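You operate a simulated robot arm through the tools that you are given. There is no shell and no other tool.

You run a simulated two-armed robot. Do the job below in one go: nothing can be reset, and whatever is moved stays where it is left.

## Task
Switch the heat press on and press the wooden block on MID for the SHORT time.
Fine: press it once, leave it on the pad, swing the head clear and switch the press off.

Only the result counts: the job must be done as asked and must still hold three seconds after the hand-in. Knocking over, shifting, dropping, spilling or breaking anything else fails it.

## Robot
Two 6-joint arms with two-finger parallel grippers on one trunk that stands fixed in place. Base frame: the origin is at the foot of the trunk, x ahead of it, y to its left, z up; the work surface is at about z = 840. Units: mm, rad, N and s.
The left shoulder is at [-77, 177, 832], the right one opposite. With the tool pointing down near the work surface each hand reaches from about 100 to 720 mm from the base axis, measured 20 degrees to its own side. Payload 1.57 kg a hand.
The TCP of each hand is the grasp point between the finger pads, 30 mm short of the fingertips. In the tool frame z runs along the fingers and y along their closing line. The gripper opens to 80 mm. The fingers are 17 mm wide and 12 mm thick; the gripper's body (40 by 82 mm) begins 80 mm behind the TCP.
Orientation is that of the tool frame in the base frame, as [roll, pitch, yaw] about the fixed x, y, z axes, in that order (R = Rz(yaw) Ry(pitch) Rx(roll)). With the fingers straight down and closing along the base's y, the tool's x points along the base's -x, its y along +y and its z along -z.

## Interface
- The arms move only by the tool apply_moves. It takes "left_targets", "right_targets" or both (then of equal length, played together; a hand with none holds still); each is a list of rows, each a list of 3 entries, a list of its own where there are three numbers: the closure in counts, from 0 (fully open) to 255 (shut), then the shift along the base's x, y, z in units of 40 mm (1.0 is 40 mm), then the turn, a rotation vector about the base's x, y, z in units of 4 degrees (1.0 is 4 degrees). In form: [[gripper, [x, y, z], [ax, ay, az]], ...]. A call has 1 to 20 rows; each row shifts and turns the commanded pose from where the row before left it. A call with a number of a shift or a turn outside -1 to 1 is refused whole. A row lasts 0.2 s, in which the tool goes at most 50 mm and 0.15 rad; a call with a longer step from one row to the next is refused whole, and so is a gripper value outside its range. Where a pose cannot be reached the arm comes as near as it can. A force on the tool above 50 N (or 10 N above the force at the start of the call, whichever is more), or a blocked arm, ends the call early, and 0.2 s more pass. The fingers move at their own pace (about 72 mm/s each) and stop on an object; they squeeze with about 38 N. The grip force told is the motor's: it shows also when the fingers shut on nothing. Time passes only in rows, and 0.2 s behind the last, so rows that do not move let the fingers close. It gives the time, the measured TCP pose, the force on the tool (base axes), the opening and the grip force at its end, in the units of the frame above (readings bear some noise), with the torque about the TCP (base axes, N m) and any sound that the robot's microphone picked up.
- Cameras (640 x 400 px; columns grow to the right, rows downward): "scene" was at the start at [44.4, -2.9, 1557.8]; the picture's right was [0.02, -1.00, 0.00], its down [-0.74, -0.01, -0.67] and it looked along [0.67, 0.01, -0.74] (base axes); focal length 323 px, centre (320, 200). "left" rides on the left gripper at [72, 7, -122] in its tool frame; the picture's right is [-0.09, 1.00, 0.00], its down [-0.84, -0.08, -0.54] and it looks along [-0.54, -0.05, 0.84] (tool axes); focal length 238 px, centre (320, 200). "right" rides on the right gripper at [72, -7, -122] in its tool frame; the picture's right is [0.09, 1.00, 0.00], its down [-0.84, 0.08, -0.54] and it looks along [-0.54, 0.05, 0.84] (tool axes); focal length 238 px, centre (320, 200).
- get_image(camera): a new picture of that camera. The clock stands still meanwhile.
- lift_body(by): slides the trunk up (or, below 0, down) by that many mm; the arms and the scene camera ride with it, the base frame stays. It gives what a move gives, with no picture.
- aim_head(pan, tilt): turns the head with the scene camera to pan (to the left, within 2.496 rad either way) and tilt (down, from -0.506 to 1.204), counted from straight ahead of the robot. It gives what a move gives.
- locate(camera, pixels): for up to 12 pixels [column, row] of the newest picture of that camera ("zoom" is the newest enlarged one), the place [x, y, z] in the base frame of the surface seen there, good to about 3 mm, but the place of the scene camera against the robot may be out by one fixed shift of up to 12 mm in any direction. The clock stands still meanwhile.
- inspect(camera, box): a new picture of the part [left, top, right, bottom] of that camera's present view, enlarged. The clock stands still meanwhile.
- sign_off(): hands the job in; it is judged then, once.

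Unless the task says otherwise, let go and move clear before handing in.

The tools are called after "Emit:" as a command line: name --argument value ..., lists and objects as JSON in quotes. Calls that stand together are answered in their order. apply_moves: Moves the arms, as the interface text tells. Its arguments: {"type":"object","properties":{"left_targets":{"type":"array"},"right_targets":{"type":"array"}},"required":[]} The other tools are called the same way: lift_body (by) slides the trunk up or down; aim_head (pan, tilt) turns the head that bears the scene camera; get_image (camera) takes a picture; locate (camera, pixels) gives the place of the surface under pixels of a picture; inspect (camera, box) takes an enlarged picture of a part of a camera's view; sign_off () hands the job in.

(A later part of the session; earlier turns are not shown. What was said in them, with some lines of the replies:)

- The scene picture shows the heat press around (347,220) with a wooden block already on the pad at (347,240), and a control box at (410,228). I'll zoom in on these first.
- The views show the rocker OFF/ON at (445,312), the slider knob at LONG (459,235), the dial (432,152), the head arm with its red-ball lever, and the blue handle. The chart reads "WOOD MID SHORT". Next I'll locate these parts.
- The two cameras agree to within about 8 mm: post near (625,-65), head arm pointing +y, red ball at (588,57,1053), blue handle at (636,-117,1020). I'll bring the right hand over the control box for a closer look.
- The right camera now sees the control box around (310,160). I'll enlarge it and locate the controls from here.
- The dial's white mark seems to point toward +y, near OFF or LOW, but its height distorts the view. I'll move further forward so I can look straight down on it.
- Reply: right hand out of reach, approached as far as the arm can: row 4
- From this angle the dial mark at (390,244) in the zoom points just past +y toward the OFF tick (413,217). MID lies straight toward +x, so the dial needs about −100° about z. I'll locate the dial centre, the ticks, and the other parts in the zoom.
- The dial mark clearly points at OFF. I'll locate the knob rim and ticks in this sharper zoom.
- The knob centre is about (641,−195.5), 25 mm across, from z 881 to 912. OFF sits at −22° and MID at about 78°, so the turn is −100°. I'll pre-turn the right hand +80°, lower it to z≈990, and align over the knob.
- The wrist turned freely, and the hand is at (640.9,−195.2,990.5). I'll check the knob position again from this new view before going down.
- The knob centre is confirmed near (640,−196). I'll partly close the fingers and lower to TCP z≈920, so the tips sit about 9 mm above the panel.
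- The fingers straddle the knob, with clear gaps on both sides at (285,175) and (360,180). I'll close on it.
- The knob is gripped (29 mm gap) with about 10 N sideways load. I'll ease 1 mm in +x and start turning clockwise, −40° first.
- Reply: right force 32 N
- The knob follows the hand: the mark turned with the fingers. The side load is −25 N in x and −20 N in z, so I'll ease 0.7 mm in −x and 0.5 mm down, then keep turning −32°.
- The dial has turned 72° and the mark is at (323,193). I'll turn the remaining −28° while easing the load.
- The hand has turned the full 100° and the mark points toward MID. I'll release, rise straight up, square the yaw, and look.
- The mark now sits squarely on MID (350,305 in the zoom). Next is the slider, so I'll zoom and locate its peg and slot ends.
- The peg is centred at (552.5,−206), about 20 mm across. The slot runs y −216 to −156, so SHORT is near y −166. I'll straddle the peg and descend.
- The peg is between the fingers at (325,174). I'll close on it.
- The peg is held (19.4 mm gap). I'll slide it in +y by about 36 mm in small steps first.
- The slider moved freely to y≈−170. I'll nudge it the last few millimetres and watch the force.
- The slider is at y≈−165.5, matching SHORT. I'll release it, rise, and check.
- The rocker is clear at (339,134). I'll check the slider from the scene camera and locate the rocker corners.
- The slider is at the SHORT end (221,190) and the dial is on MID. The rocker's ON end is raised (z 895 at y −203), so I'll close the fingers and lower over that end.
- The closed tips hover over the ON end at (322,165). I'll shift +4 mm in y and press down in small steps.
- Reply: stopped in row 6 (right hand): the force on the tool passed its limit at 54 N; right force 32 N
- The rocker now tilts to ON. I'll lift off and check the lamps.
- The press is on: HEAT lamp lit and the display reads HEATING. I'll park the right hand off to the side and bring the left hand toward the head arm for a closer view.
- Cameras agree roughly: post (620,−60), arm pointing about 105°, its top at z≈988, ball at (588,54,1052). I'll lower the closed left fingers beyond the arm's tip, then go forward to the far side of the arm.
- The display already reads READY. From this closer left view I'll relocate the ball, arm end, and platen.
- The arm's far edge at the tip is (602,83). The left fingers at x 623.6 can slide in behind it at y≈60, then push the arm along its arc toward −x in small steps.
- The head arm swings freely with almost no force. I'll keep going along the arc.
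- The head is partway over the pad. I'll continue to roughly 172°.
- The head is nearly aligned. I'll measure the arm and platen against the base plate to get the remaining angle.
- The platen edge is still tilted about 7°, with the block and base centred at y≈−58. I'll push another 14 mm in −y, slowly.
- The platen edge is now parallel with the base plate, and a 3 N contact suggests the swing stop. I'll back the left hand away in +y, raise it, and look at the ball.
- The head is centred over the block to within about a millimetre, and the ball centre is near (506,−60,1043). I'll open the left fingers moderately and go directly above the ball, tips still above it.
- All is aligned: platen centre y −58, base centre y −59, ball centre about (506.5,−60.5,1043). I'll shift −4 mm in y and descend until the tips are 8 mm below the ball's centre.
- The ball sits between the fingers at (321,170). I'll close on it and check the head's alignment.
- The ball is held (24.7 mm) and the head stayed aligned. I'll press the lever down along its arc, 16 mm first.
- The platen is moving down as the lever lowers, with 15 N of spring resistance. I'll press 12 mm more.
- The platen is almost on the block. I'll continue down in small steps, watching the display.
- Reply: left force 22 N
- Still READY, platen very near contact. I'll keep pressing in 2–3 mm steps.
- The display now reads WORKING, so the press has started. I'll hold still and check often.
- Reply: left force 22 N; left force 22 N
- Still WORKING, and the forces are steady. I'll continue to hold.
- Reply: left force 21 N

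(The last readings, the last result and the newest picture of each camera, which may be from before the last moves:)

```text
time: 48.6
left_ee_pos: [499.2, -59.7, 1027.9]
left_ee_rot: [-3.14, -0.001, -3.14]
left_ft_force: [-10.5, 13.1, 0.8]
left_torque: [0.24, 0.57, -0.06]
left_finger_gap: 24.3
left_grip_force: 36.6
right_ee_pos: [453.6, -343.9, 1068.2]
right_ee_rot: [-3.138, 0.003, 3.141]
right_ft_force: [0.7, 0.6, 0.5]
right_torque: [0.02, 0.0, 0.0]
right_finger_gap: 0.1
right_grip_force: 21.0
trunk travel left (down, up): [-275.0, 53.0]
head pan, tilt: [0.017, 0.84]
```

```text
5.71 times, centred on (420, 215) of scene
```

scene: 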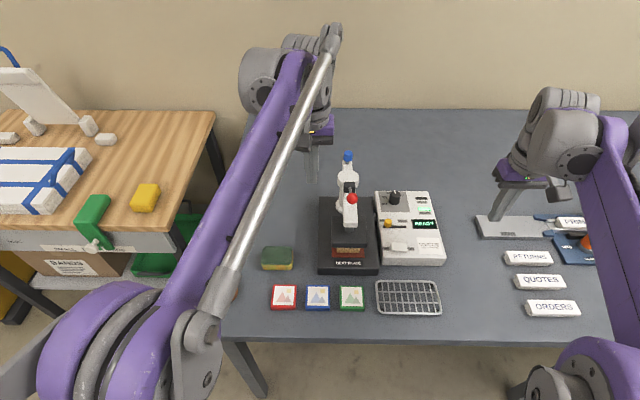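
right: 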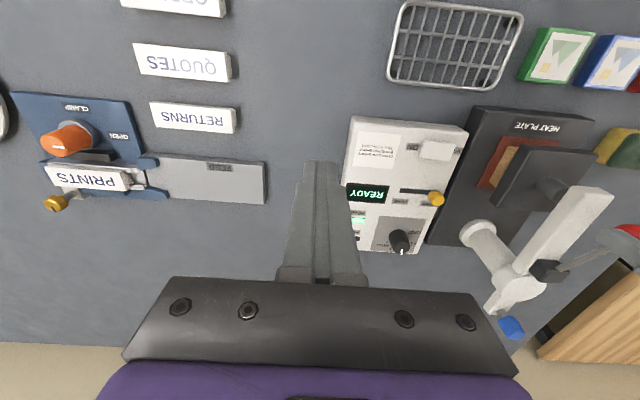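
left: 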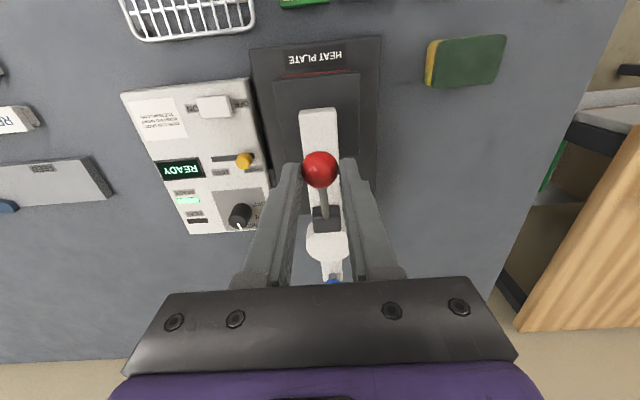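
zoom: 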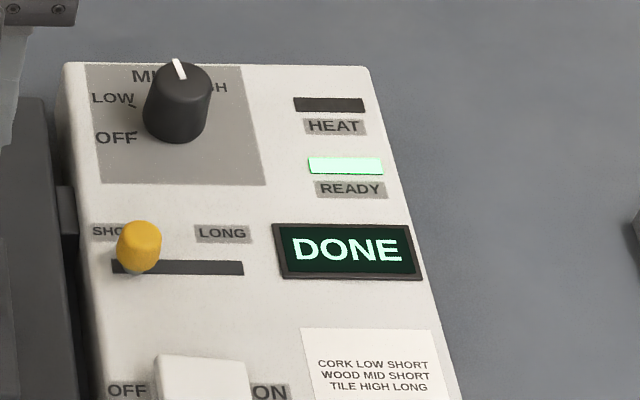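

The display reads DONE. I'll raise the lever now, back along the same arc.

Emit:
apply_moves --left_targets '[[195, [0, 0, 0.15], [0, 0, 0]], [195, [0.02, 0, 0.15], [0, 0, 0]], [195, [0.04, 0, 0.15], [0, 0, 0]], [195, [0.05, 0, 0.15], [0, 0, 0]], [195, [0.06, 0, 0.15], [0, 0, 0]], [195, [0.06, 0, 0.15], [0, 0, 0]]]'

Emit:
inspect --camera "scene" --box '[300, 140, 460, 280]'

```text
time: 50.0
left_ee_pos: [509.6, -60.8, 1063.3]
left_ee_rot: [3.141, 0.001, -3.141]
left_ft_force: [-1.8, 13.5, -13.1]
left_torque: [0.27, 0.85, -0.03]
left_finger_gap: 24.5
left_grip_force: 36.6
right_ee_pos: [455.8, -343.7, 1067.0]
right_ee_rot: [-3.138, 0.001, 3.141]
right_ft_force: [-0.2, -0.1, -0.5]
right_torque: [0.0, 0.0, 0.0]
right_finger_gap: 0.0
right_grip_force: 21.1
trunk travel left (down, up): [-275.0, 53.0]
head pan, tilt: [0.017, 0.84]
```

```text
2.86 times, centred on (380, 210) of scene
```

zoom: 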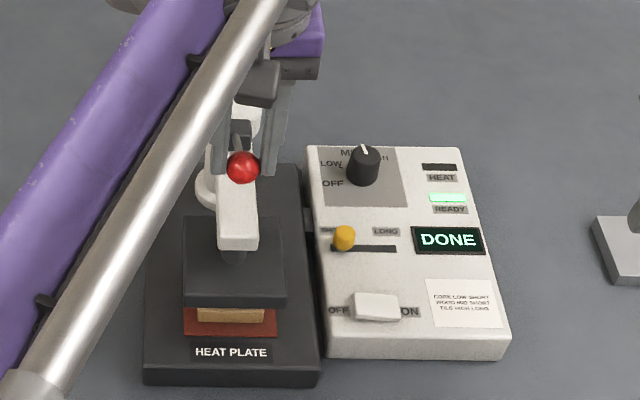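

The lever is back up and the platen is clear of the block. I'll release the ball and rise straight up.

Emit:
apply_moves --left_targets '[[90, [0, 0, 0], [0, 0, 0]], [90, [0, 0, 0], [0, 0, 0]], [90, [0, 0, 0.3], [0, 0, 0]], [90, [0, 0, 0.9], [0, 0, 0]], [90, [0, 0, 0.6], [0, 0, 0]]]'

Emit:
get_image --camera "left"

Emit:
inspect --camera "scene" --box '[300, 140, 460, 280]'

```text
time: 51.2
left_ee_pos: [510.7, -62.2, 1135.2]
left_ee_rot: [3.141, -0.002, 3.142]
left_ft_force: [-1.1, 0.2, -0.3]
left_torque: [-0.02, 0.01, -0.02]
left_finger_gap: 51.5
left_grip_force: 0.0
right_ee_pos: [455.0, -346.4, 1067.5]
right_ee_rot: [-3.141, 0.003, 3.138]
right_ft_force: [-0.2, -0.2, 0.2]
right_torque: [-0.01, -0.02, -0.02]
right_finger_gap: 0.0
right_grip_force: 21.1
trunk travel left (down, up): [-275.0, 53.0]
head pan, tilt: [0.017, 0.84]
```

```text
taken
```

left: 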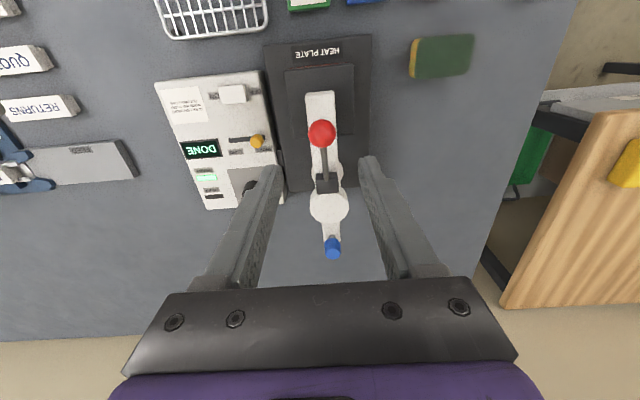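

```text
2.86 times, centred on (380, 210) of scene
```

zoom: 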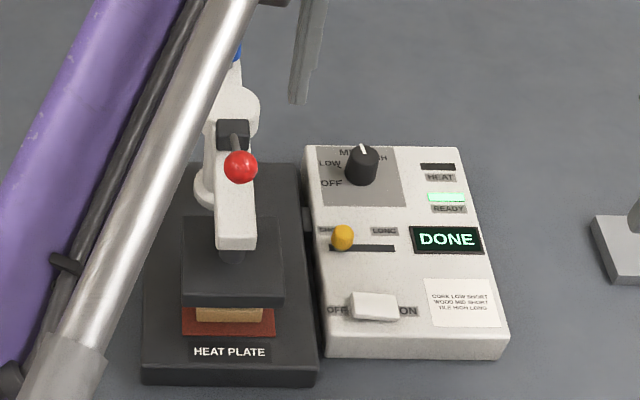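

The head is up and the display still shows DONE. I'll retract the left hand and bring the closed right hand to the −y side of the arm, so it can push the head back out.

Emit:
apply_moves --left_targets '[[90, [0, 0.3, 0.7], [0, 0, 0]], [90, [-0.3, 0.8, 0.6], [0, 0, 0]], [90, [-0.3, 0.8, 0.5], [0, 0, 0]], [90, [-0.4, 0.9, 0.5], [0, 0, 0]], [90, [-0.4, 0.9, 0.4], [0, 0, 0]], [90, [0, 0.7, 0], [0, 0, 0]]]' --right_targets '[[255, [0, 0, 0], [0, 0, 0]], [255, [0, 0, 0], [0, 0, 0]], [255, [0.22, 0.95, 0], [0, 0, 0]], [255, [0.22, 0.95, 0], [0, 0, 0]], [255, [0.22, 0.95, 0], [0, 0, 0]], [255, [0.22, 0.95, 0], [0, 0, 0]]]'

Emit:
get_image --camera "right"

Emit:
get_image --camera "scene"

```text
time: 52.6
left_ee_pos: [452.6, 116.2, 1240.6]
left_ee_rot: [-3.14, 0.0, 3.141]
left_ft_force: [0.9, 0.3, -0.1]
left_torque: [0.0, 0.0, 0.0]
left_finger_gap: 51.7
left_grip_force: 0.0
right_ee_pos: [489.3, -191.7, 1064.2]
right_ee_rot: [-3.139, 0.001, 3.14]
right_ft_force: [0.6, 0.1, 0.3]
right_torque: [-0.03, -0.03, 0.01]
right_finger_gap: 0.0
right_grip_force: 21.2
trunk travel left (down, up): [-275.0, 53.0]
head pan, tilt: [0.017, 0.84]
```

```text
taken
```

right: 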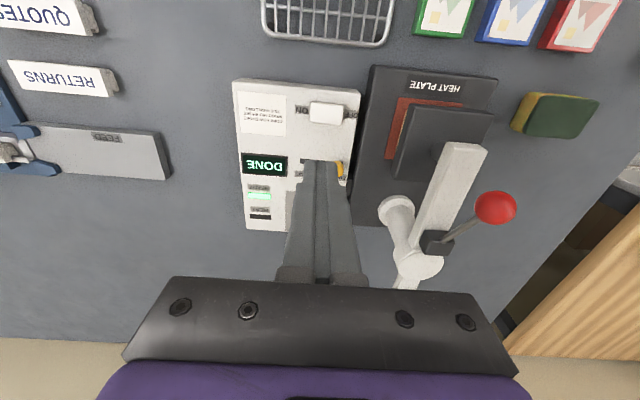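

```text
taken
```

scene: 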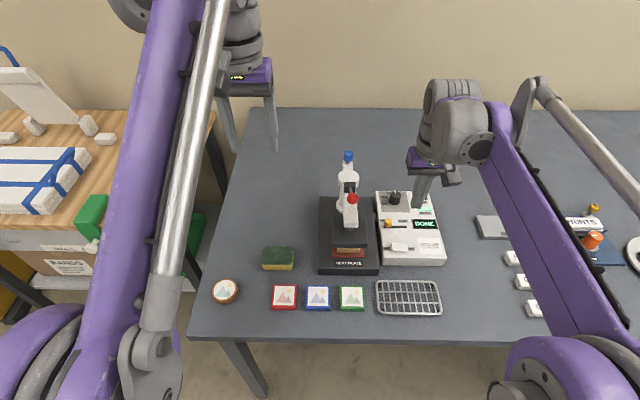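

The right hand is at (489,−192,1064), with the arm's −y side visible at (440,190). I'll move beside the arm and lower to arm height.

Emit:
apply_moves --right_targets '[[255, [0.2, 0.9, 0], [0, 0, 0]], [255, [0.15, 0.9, 0], [0, 0, 0]], [255, [0, 0.1, -0.8], [0, 0, 0]], [255, [0, 0, -0.8], [0, 0, 0]], [255, [0, 0, 0], [0, 0, 0]]]'

Emit:
get_image --camera "right"

```text
time: 53.8
left_ee_pos: [451.4, 114.2, 1241.6]
left_ee_rot: [3.141, -0.002, -3.141]
left_ft_force: [0.5, -0.7, -0.4]
left_torque: [0.01, 0.0, -0.01]
left_finger_gap: 51.9
left_grip_force: 0.0
right_ee_pos: [501.3, -118.6, 1000.8]
right_ee_rot: [-3.14, 0.002, 3.139]
right_ft_force: [0.0, 0.6, 0.3]
right_torque: [0.03, 0.02, 0.01]
right_finger_gap: 0.1
right_grip_force: 21.1
trunk travel left (down, up): [-275.0, 53.0]
head pan, tilt: [0.017, 0.84]
```

```text
taken
```

right: 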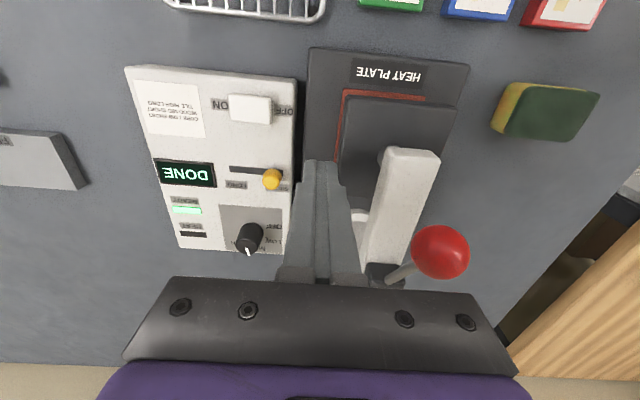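

The fingers are beside the arm at the right height. I'll push the head back out along the arc, in stages.

Emit:
apply_moves --right_targets '[[255, [0.06, 0.4, 0], [0, 0, 0]], [255, [0.06, 0.4, 0], [0, 0, 0]], [255, [-0.02, 0.265, 0], [0, 0, 0]], [255, [-0.02, 0.265, 0], [0, 0, 0]], [255, [-0.02, 0.265, 0], [0, 0, 0]], [255, [0.045, 0.25, 0], [0, 0, 0]], [255, [0.045, 0.25, 0], [0, 0, 0]], [255, [0.045, 0.25, 0], [0, 0, 0]]]'

Emit:
get_image --camera "right"

Emit:
get_image --camera "scene"

```text
time: 55.6
left_ee_pos: [451.3, 114.9, 1241.6]
left_ee_rot: [3.141, -0.001, -3.141]
left_ft_force: [0.4, -0.4, 0.4]
left_torque: [0.02, -0.01, 0.03]
left_finger_gap: 51.8
left_grip_force: 0.0
right_ee_pos: [510.7, -23.4, 1001.2]
right_ee_rot: [-3.141, 0.001, 3.139]
right_ft_force: [0.3, 0.0, 0.3]
right_torque: [0.01, 0.0, 0.02]
right_finger_gap: 0.1
right_grip_force: 21.3
trunk travel left (down, up): [-275.0, 53.0]
head pan, tilt: [0.017, 0.84]
```

```text
taken
```

right: 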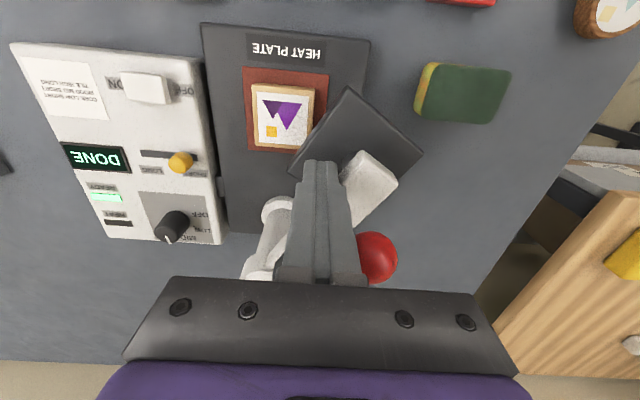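

```text
taken
```

scene: 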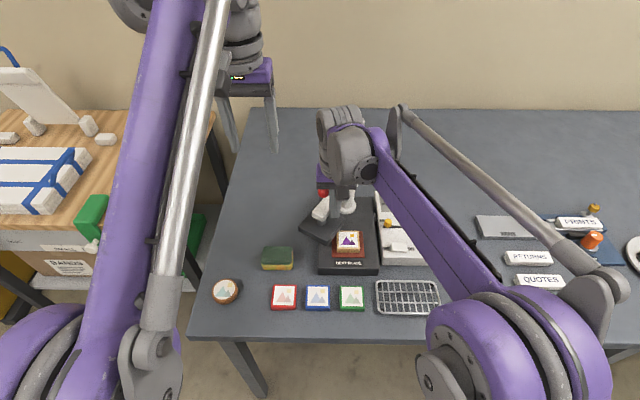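

The print has set (deep purple), the block sits on the pad, and the head is swinging out. I'll continue the arc to the original parked angle.

Emit:
apply_moves --right_targets '[[255, [0.1, 0.23, 0], [0, 0, 0]], [255, [0.1, 0.23, 0], [0, 0, 0]], [255, [0.1, 0.23, 0], [0, 0, 0]], [255, [0.165, 0.2, 0], [0, 0, 0]], [255, [0.165, 0.2, 0], [0, 0, 0]], [255, [0.165, 0.2, 0], [0, 0, 0]], [255, [0.2, 0.14, 0], [0, 0, 0]], [255, [0.2, 0.14, 0], [0, 0, 0]]]'

Emit:
get_image --camera "right"

Emit:
get_image --camera "scene"

```text
time: 57.4
left_ee_pos: [451.4, 114.1, 1240.9]
left_ee_rot: [3.141, -0.001, -3.141]
left_ft_force: [0.3, 0.2, 0.5]
left_torque: [0.03, 0.02, -0.02]
left_finger_gap: 51.8
left_grip_force: 0.1
right_ee_pos: [558.5, 39.7, 1002.5]
right_ee_rot: [-3.14, 0.0, -3.141]
right_ft_force: [-0.7, 0.3, 0.4]
right_torque: [0.01, 0.02, -0.01]
right_finger_gap: 0.0
right_grip_force: 21.6
trunk travel left (down, up): [-275.0, 53.0]
head pan, tilt: [0.017, 0.84]
```

```text
taken
```

right: 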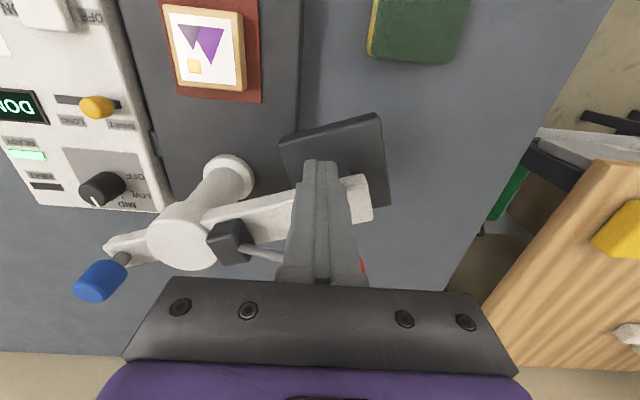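

```text
taken
```

scene: 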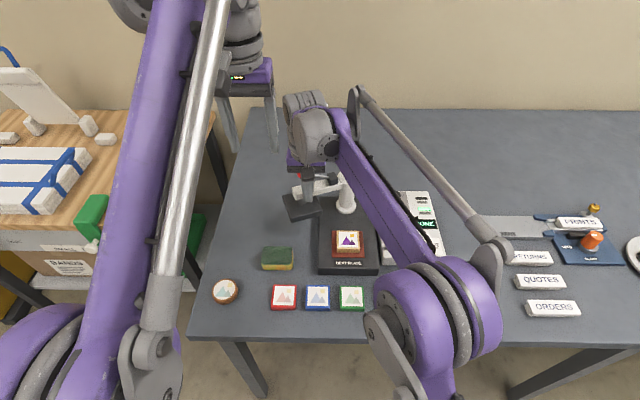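

The head is back at about its original parked angle. I'll back the right hand off in −x, rise, and move over the rocker's OFF end.

Emit:
apply_moves --right_targets '[[255, [-0.5, -0.1, 0], [0, 0, 0]], [255, [-0.6, -0.3, 0.3], [0, 0, 0]], [255, [-0.4, -0.5, 0.7], [0, 0, 0]], [255, [-0.1, -0.9, 0.4], [0, 0, 0]], [255, [-0.1, -1, 0], [0, 0, 0]], [255, [-0.1, -1, 0], [0, 0, 0]], [255, [0, -1, 0], [0, 0, 0]], [255, [0, -0.3, 0], [0, 0, 0]]]'

Emit:
get_image --camera "right"

Emit:
get_image --camera "scene"

```text
time: 59.2
left_ee_pos: [451.4, 113.8, 1241.8]
left_ee_rot: [-3.141, 0.001, 3.141]
left_ft_force: [-1.0, -0.6, 0.2]
left_torque: [0.02, 0.0, -0.01]
left_finger_gap: 51.7
left_grip_force: 0.1
right_ee_pos: [488.1, -164.3, 1058.3]
right_ee_rot: [-3.138, 0.004, 3.141]
right_ft_force: [-0.9, -0.1, 0.5]
right_torque: [-0.03, -0.01, 0.02]
right_finger_gap: 0.0
right_grip_force: 21.0
trunk travel left (down, up): [-275.0, 53.0]
head pan, tilt: [0.017, 0.84]
```

```text
taken
```

right: 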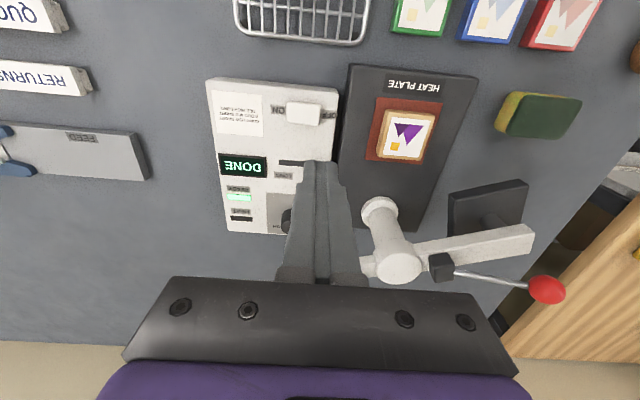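

```text
taken
```

scene: 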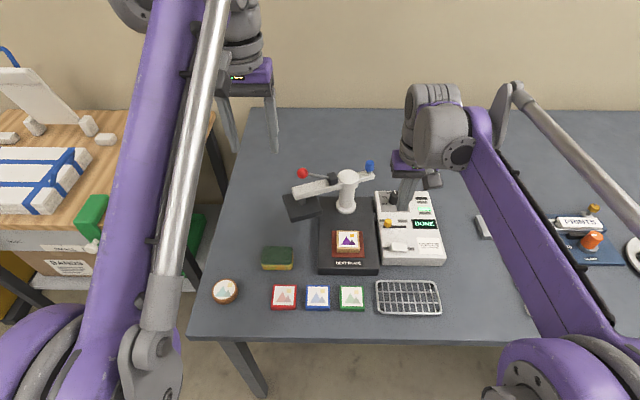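

The head is parked clear and the block is on the pad. I'll lower the right fingertips over the OFF end at (484,−167).

Emit:
apply_moves --right_targets '[[255, [-0.1, -0.06, -0.5], [0, 0, 0]], [255, [0, 0, -0.8], [0, 0, 0]], [255, [0, 0, -0.8], [0, 0, 0]], [255, [0, 0, -0.6], [0, 0, 0]], [255, [0, 0, -0.4], [0, 0, 0]], [255, [0, 0, 0], [0, 0, 0]]]'

Emit:
get_image --camera "right"

```text
time: 60.6
left_ee_pos: [451.5, 114.5, 1242.7]
left_ee_rot: [-3.141, 0.001, -3.141]
left_ft_force: [0.1, -0.4, 0.2]
left_torque: [0.01, 0.0, 0.01]
left_finger_gap: 51.6
left_grip_force: 0.1
right_ee_pos: [483.8, -168.1, 934.1]
right_ee_rot: [-3.14, 0.001, 3.14]
right_ft_force: [0.4, 0.4, -0.3]
right_torque: [0.01, -0.02, -0.01]
right_finger_gap: 0.0
right_grip_force: 21.4
trunk travel left (down, up): [-275.0, 53.0]
head pan, tilt: [0.017, 0.84]
```

```text
taken
```

right: 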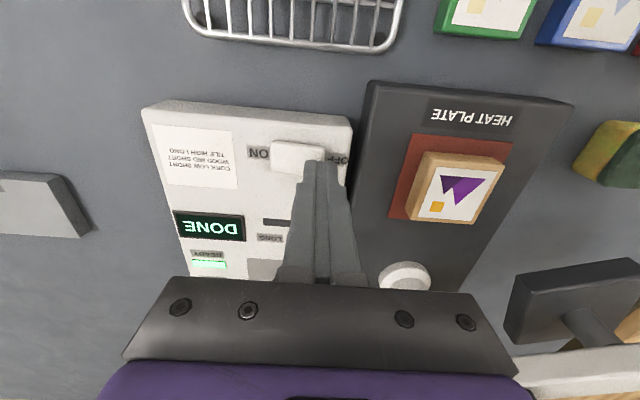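

The tips are over the OFF end at (322,165). I'll press down in small steps until it flips.

Emit:
apply_moves --right_targets '[[255, [0, 0.03, -0.12], [0, 0, 0]], [255, [0, 0, -0.08], [0, 0, 0]], [255, [0, 0, -0.06], [0, 0, 0]], [255, [0, 0, -0.05], [0, 0, 0]], [255, [0, 0, -0.05], [0, 0, 0]]]'

Emit:
inspect --camera "scene" --box '[370, 180, 450, 270]'

```text
time: 61.8
left_ee_pos: [451.9, 115.4, 1242.3]
left_ee_rot: [3.141, 0.0, -3.139]
left_ft_force: [0.9, -0.4, -0.5]
left_torque: [0.0, -0.01, 0.04]
left_finger_gap: 51.7
left_grip_force: 0.0
right_ee_pos: [483.5, -166.0, 918.9]
right_ee_rot: [-3.14, 0.004, 3.139]
right_ft_force: [0.6, 0.8, 4.8]
right_torque: [-0.02, 0.01, 0.0]
right_finger_gap: 0.0
right_grip_force: 21.4
trunk travel left (down, up): [-275.0, 53.0]
head pan, tilt: [0.017, 0.84]
```

```text
4.44 times, centred on (410, 225) of scene
```

zoom: 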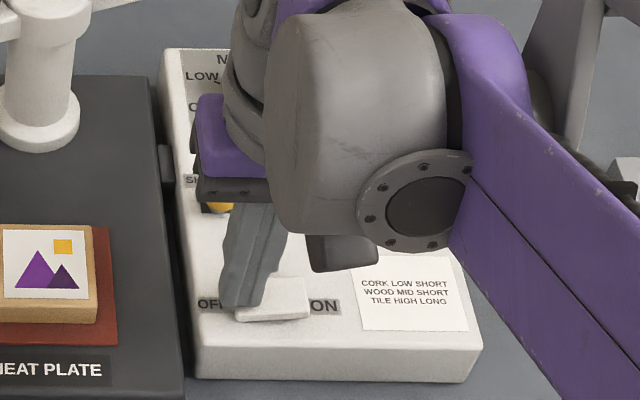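

Emit:
get_image --camera "right"

Emit:
apply_moves --right_targets '[[255, [0, 0, -0.04], [0, 0, 0]], [255, [0, 0, -0.03], [0, 0, 0]]]'

Emit:
get_image --camera "right"

```text
taken
```

right: 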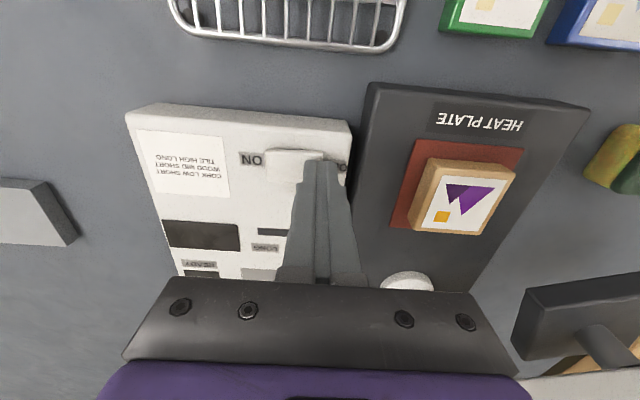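

```text
time: 62.5
left_ee_pos: [449.8, 115.3, 1242.1]
left_ee_rot: [-3.14, 0.0, -3.141]
left_ft_force: [-0.3, -0.9, 0.5]
left_torque: [0.01, 0.01, 0.01]
left_finger_gap: 51.8
left_grip_force: 0.2
right_ee_pos: [483.4, -166.0, 918.8]
right_ee_rot: [-3.138, 0.007, 3.141]
right_ft_force: [3.8, 0.5, 31.9]
right_torque: [-0.29, -0.04, 0.07]
right_finger_gap: 0.0
right_grip_force: 20.8
trunk travel left (down, up): [-275.0, 53.0]
head pan, tilt: [0.017, 0.84]
stopped in row 2 (right hand): the force on the tool passed its limit at 52 N (the readings are from after the stop); the commanded pose is now the measured one
```

```text
taken
```

right: 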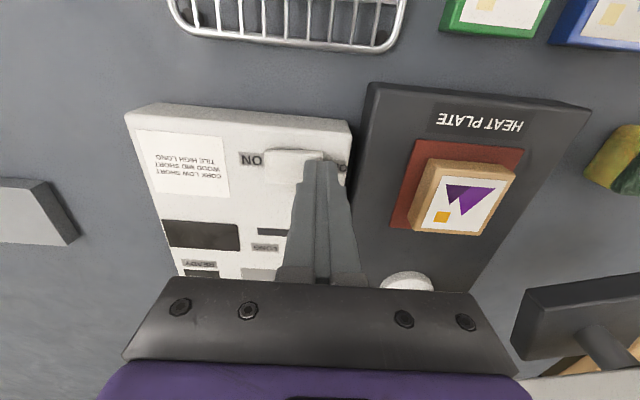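

The display and lamps are dark, so the press is off. I'll lift the right hand straight up and away, then do a final check.

Emit:
apply_moves --right_targets '[[255, [0, 0, 0.3], [0, 0, 0]], [255, [0, 0, 0.8], [0, 0, 0]], [255, [0, 0, 0.9], [0, 0, 0]], [255, [-0.3, -0.3, 0.9], [0, 0, 0]], [255, [-0.6, -0.6, 0.5], [0, 0, 0]], [255, [-0.6, -0.8, 0], [0, 0, 0]], [255, [-0.6, -0.8, 0], [0, 0, 0]], [255, [0, -0.8, 0], [0, 0, 0]], [255, [0, 0, 0], [0, 0, 0]]]'

Emit:
get_image --camera "scene"

Emit:
inspect --camera "scene" --box '[260, 150, 460, 275]'

Emit:
get_image --camera "right"

```text
time: 64.5
left_ee_pos: [451.7, 114.5, 1241.4]
left_ee_rot: [-3.141, 0.001, 3.141]
left_ft_force: [0.1, 0.5, -0.3]
left_torque: [-0.03, 0.02, 0.02]
left_finger_gap: 51.9
left_grip_force: 0.2
right_ee_pos: [398.9, -296.6, 1053.8]
right_ee_rot: [-3.137, 0.005, 3.141]
right_ft_force: [0.3, -0.8, -0.4]
right_torque: [-0.03, 0.02, 0.03]
right_finger_gap: 0.0
right_grip_force: 21.5
trunk travel left (down, up): [-275.0, 53.0]
head pan, tilt: [0.017, 0.84]
```

```text
taken
```

scene: 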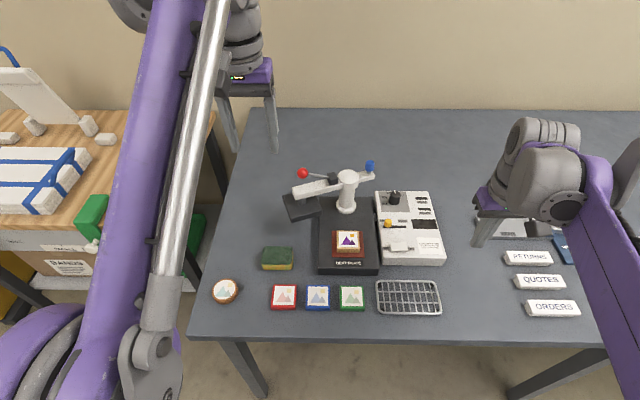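

```text
3.20 times, centred on (360, 212) of scene
```

zoom: 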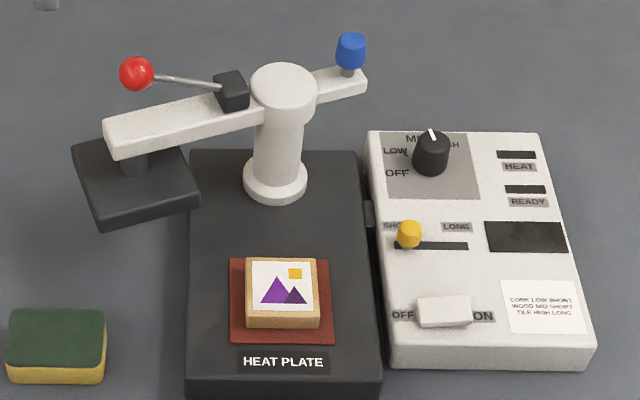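

```text
taken
```

right: 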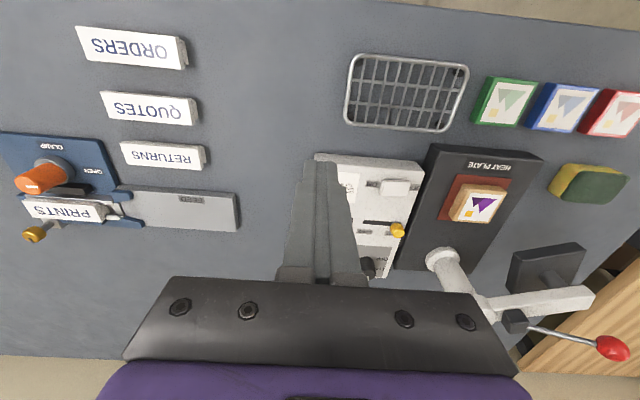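

The final view shows the display and lamps dark, the rocker at OFF, and the pressed block on the pad at (281,290). The head is swung clear with its lever up, nothing else has moved, and both hands are clear, so I'm handing in.

Emit:
sign_off

```text
The job is handed in.
```

The wooden block was pressed once on MID for the SHORT time, and the job is handed in. The display went from READY to WORKING to DONE before I raised the lever.

At hand-in:
- **Block:** it is still on the pad, and its print has turned deep purple.
- **Head:** it is swung clear, within a few degrees of where it started, with the lever up.
- **Press:** the switch is at OFF and the display and lamps are dark. The dial is still on MID and the slider on SHORT.
- **Surroundings:** nothing else looked moved in the final pictures, and both hands are clear.
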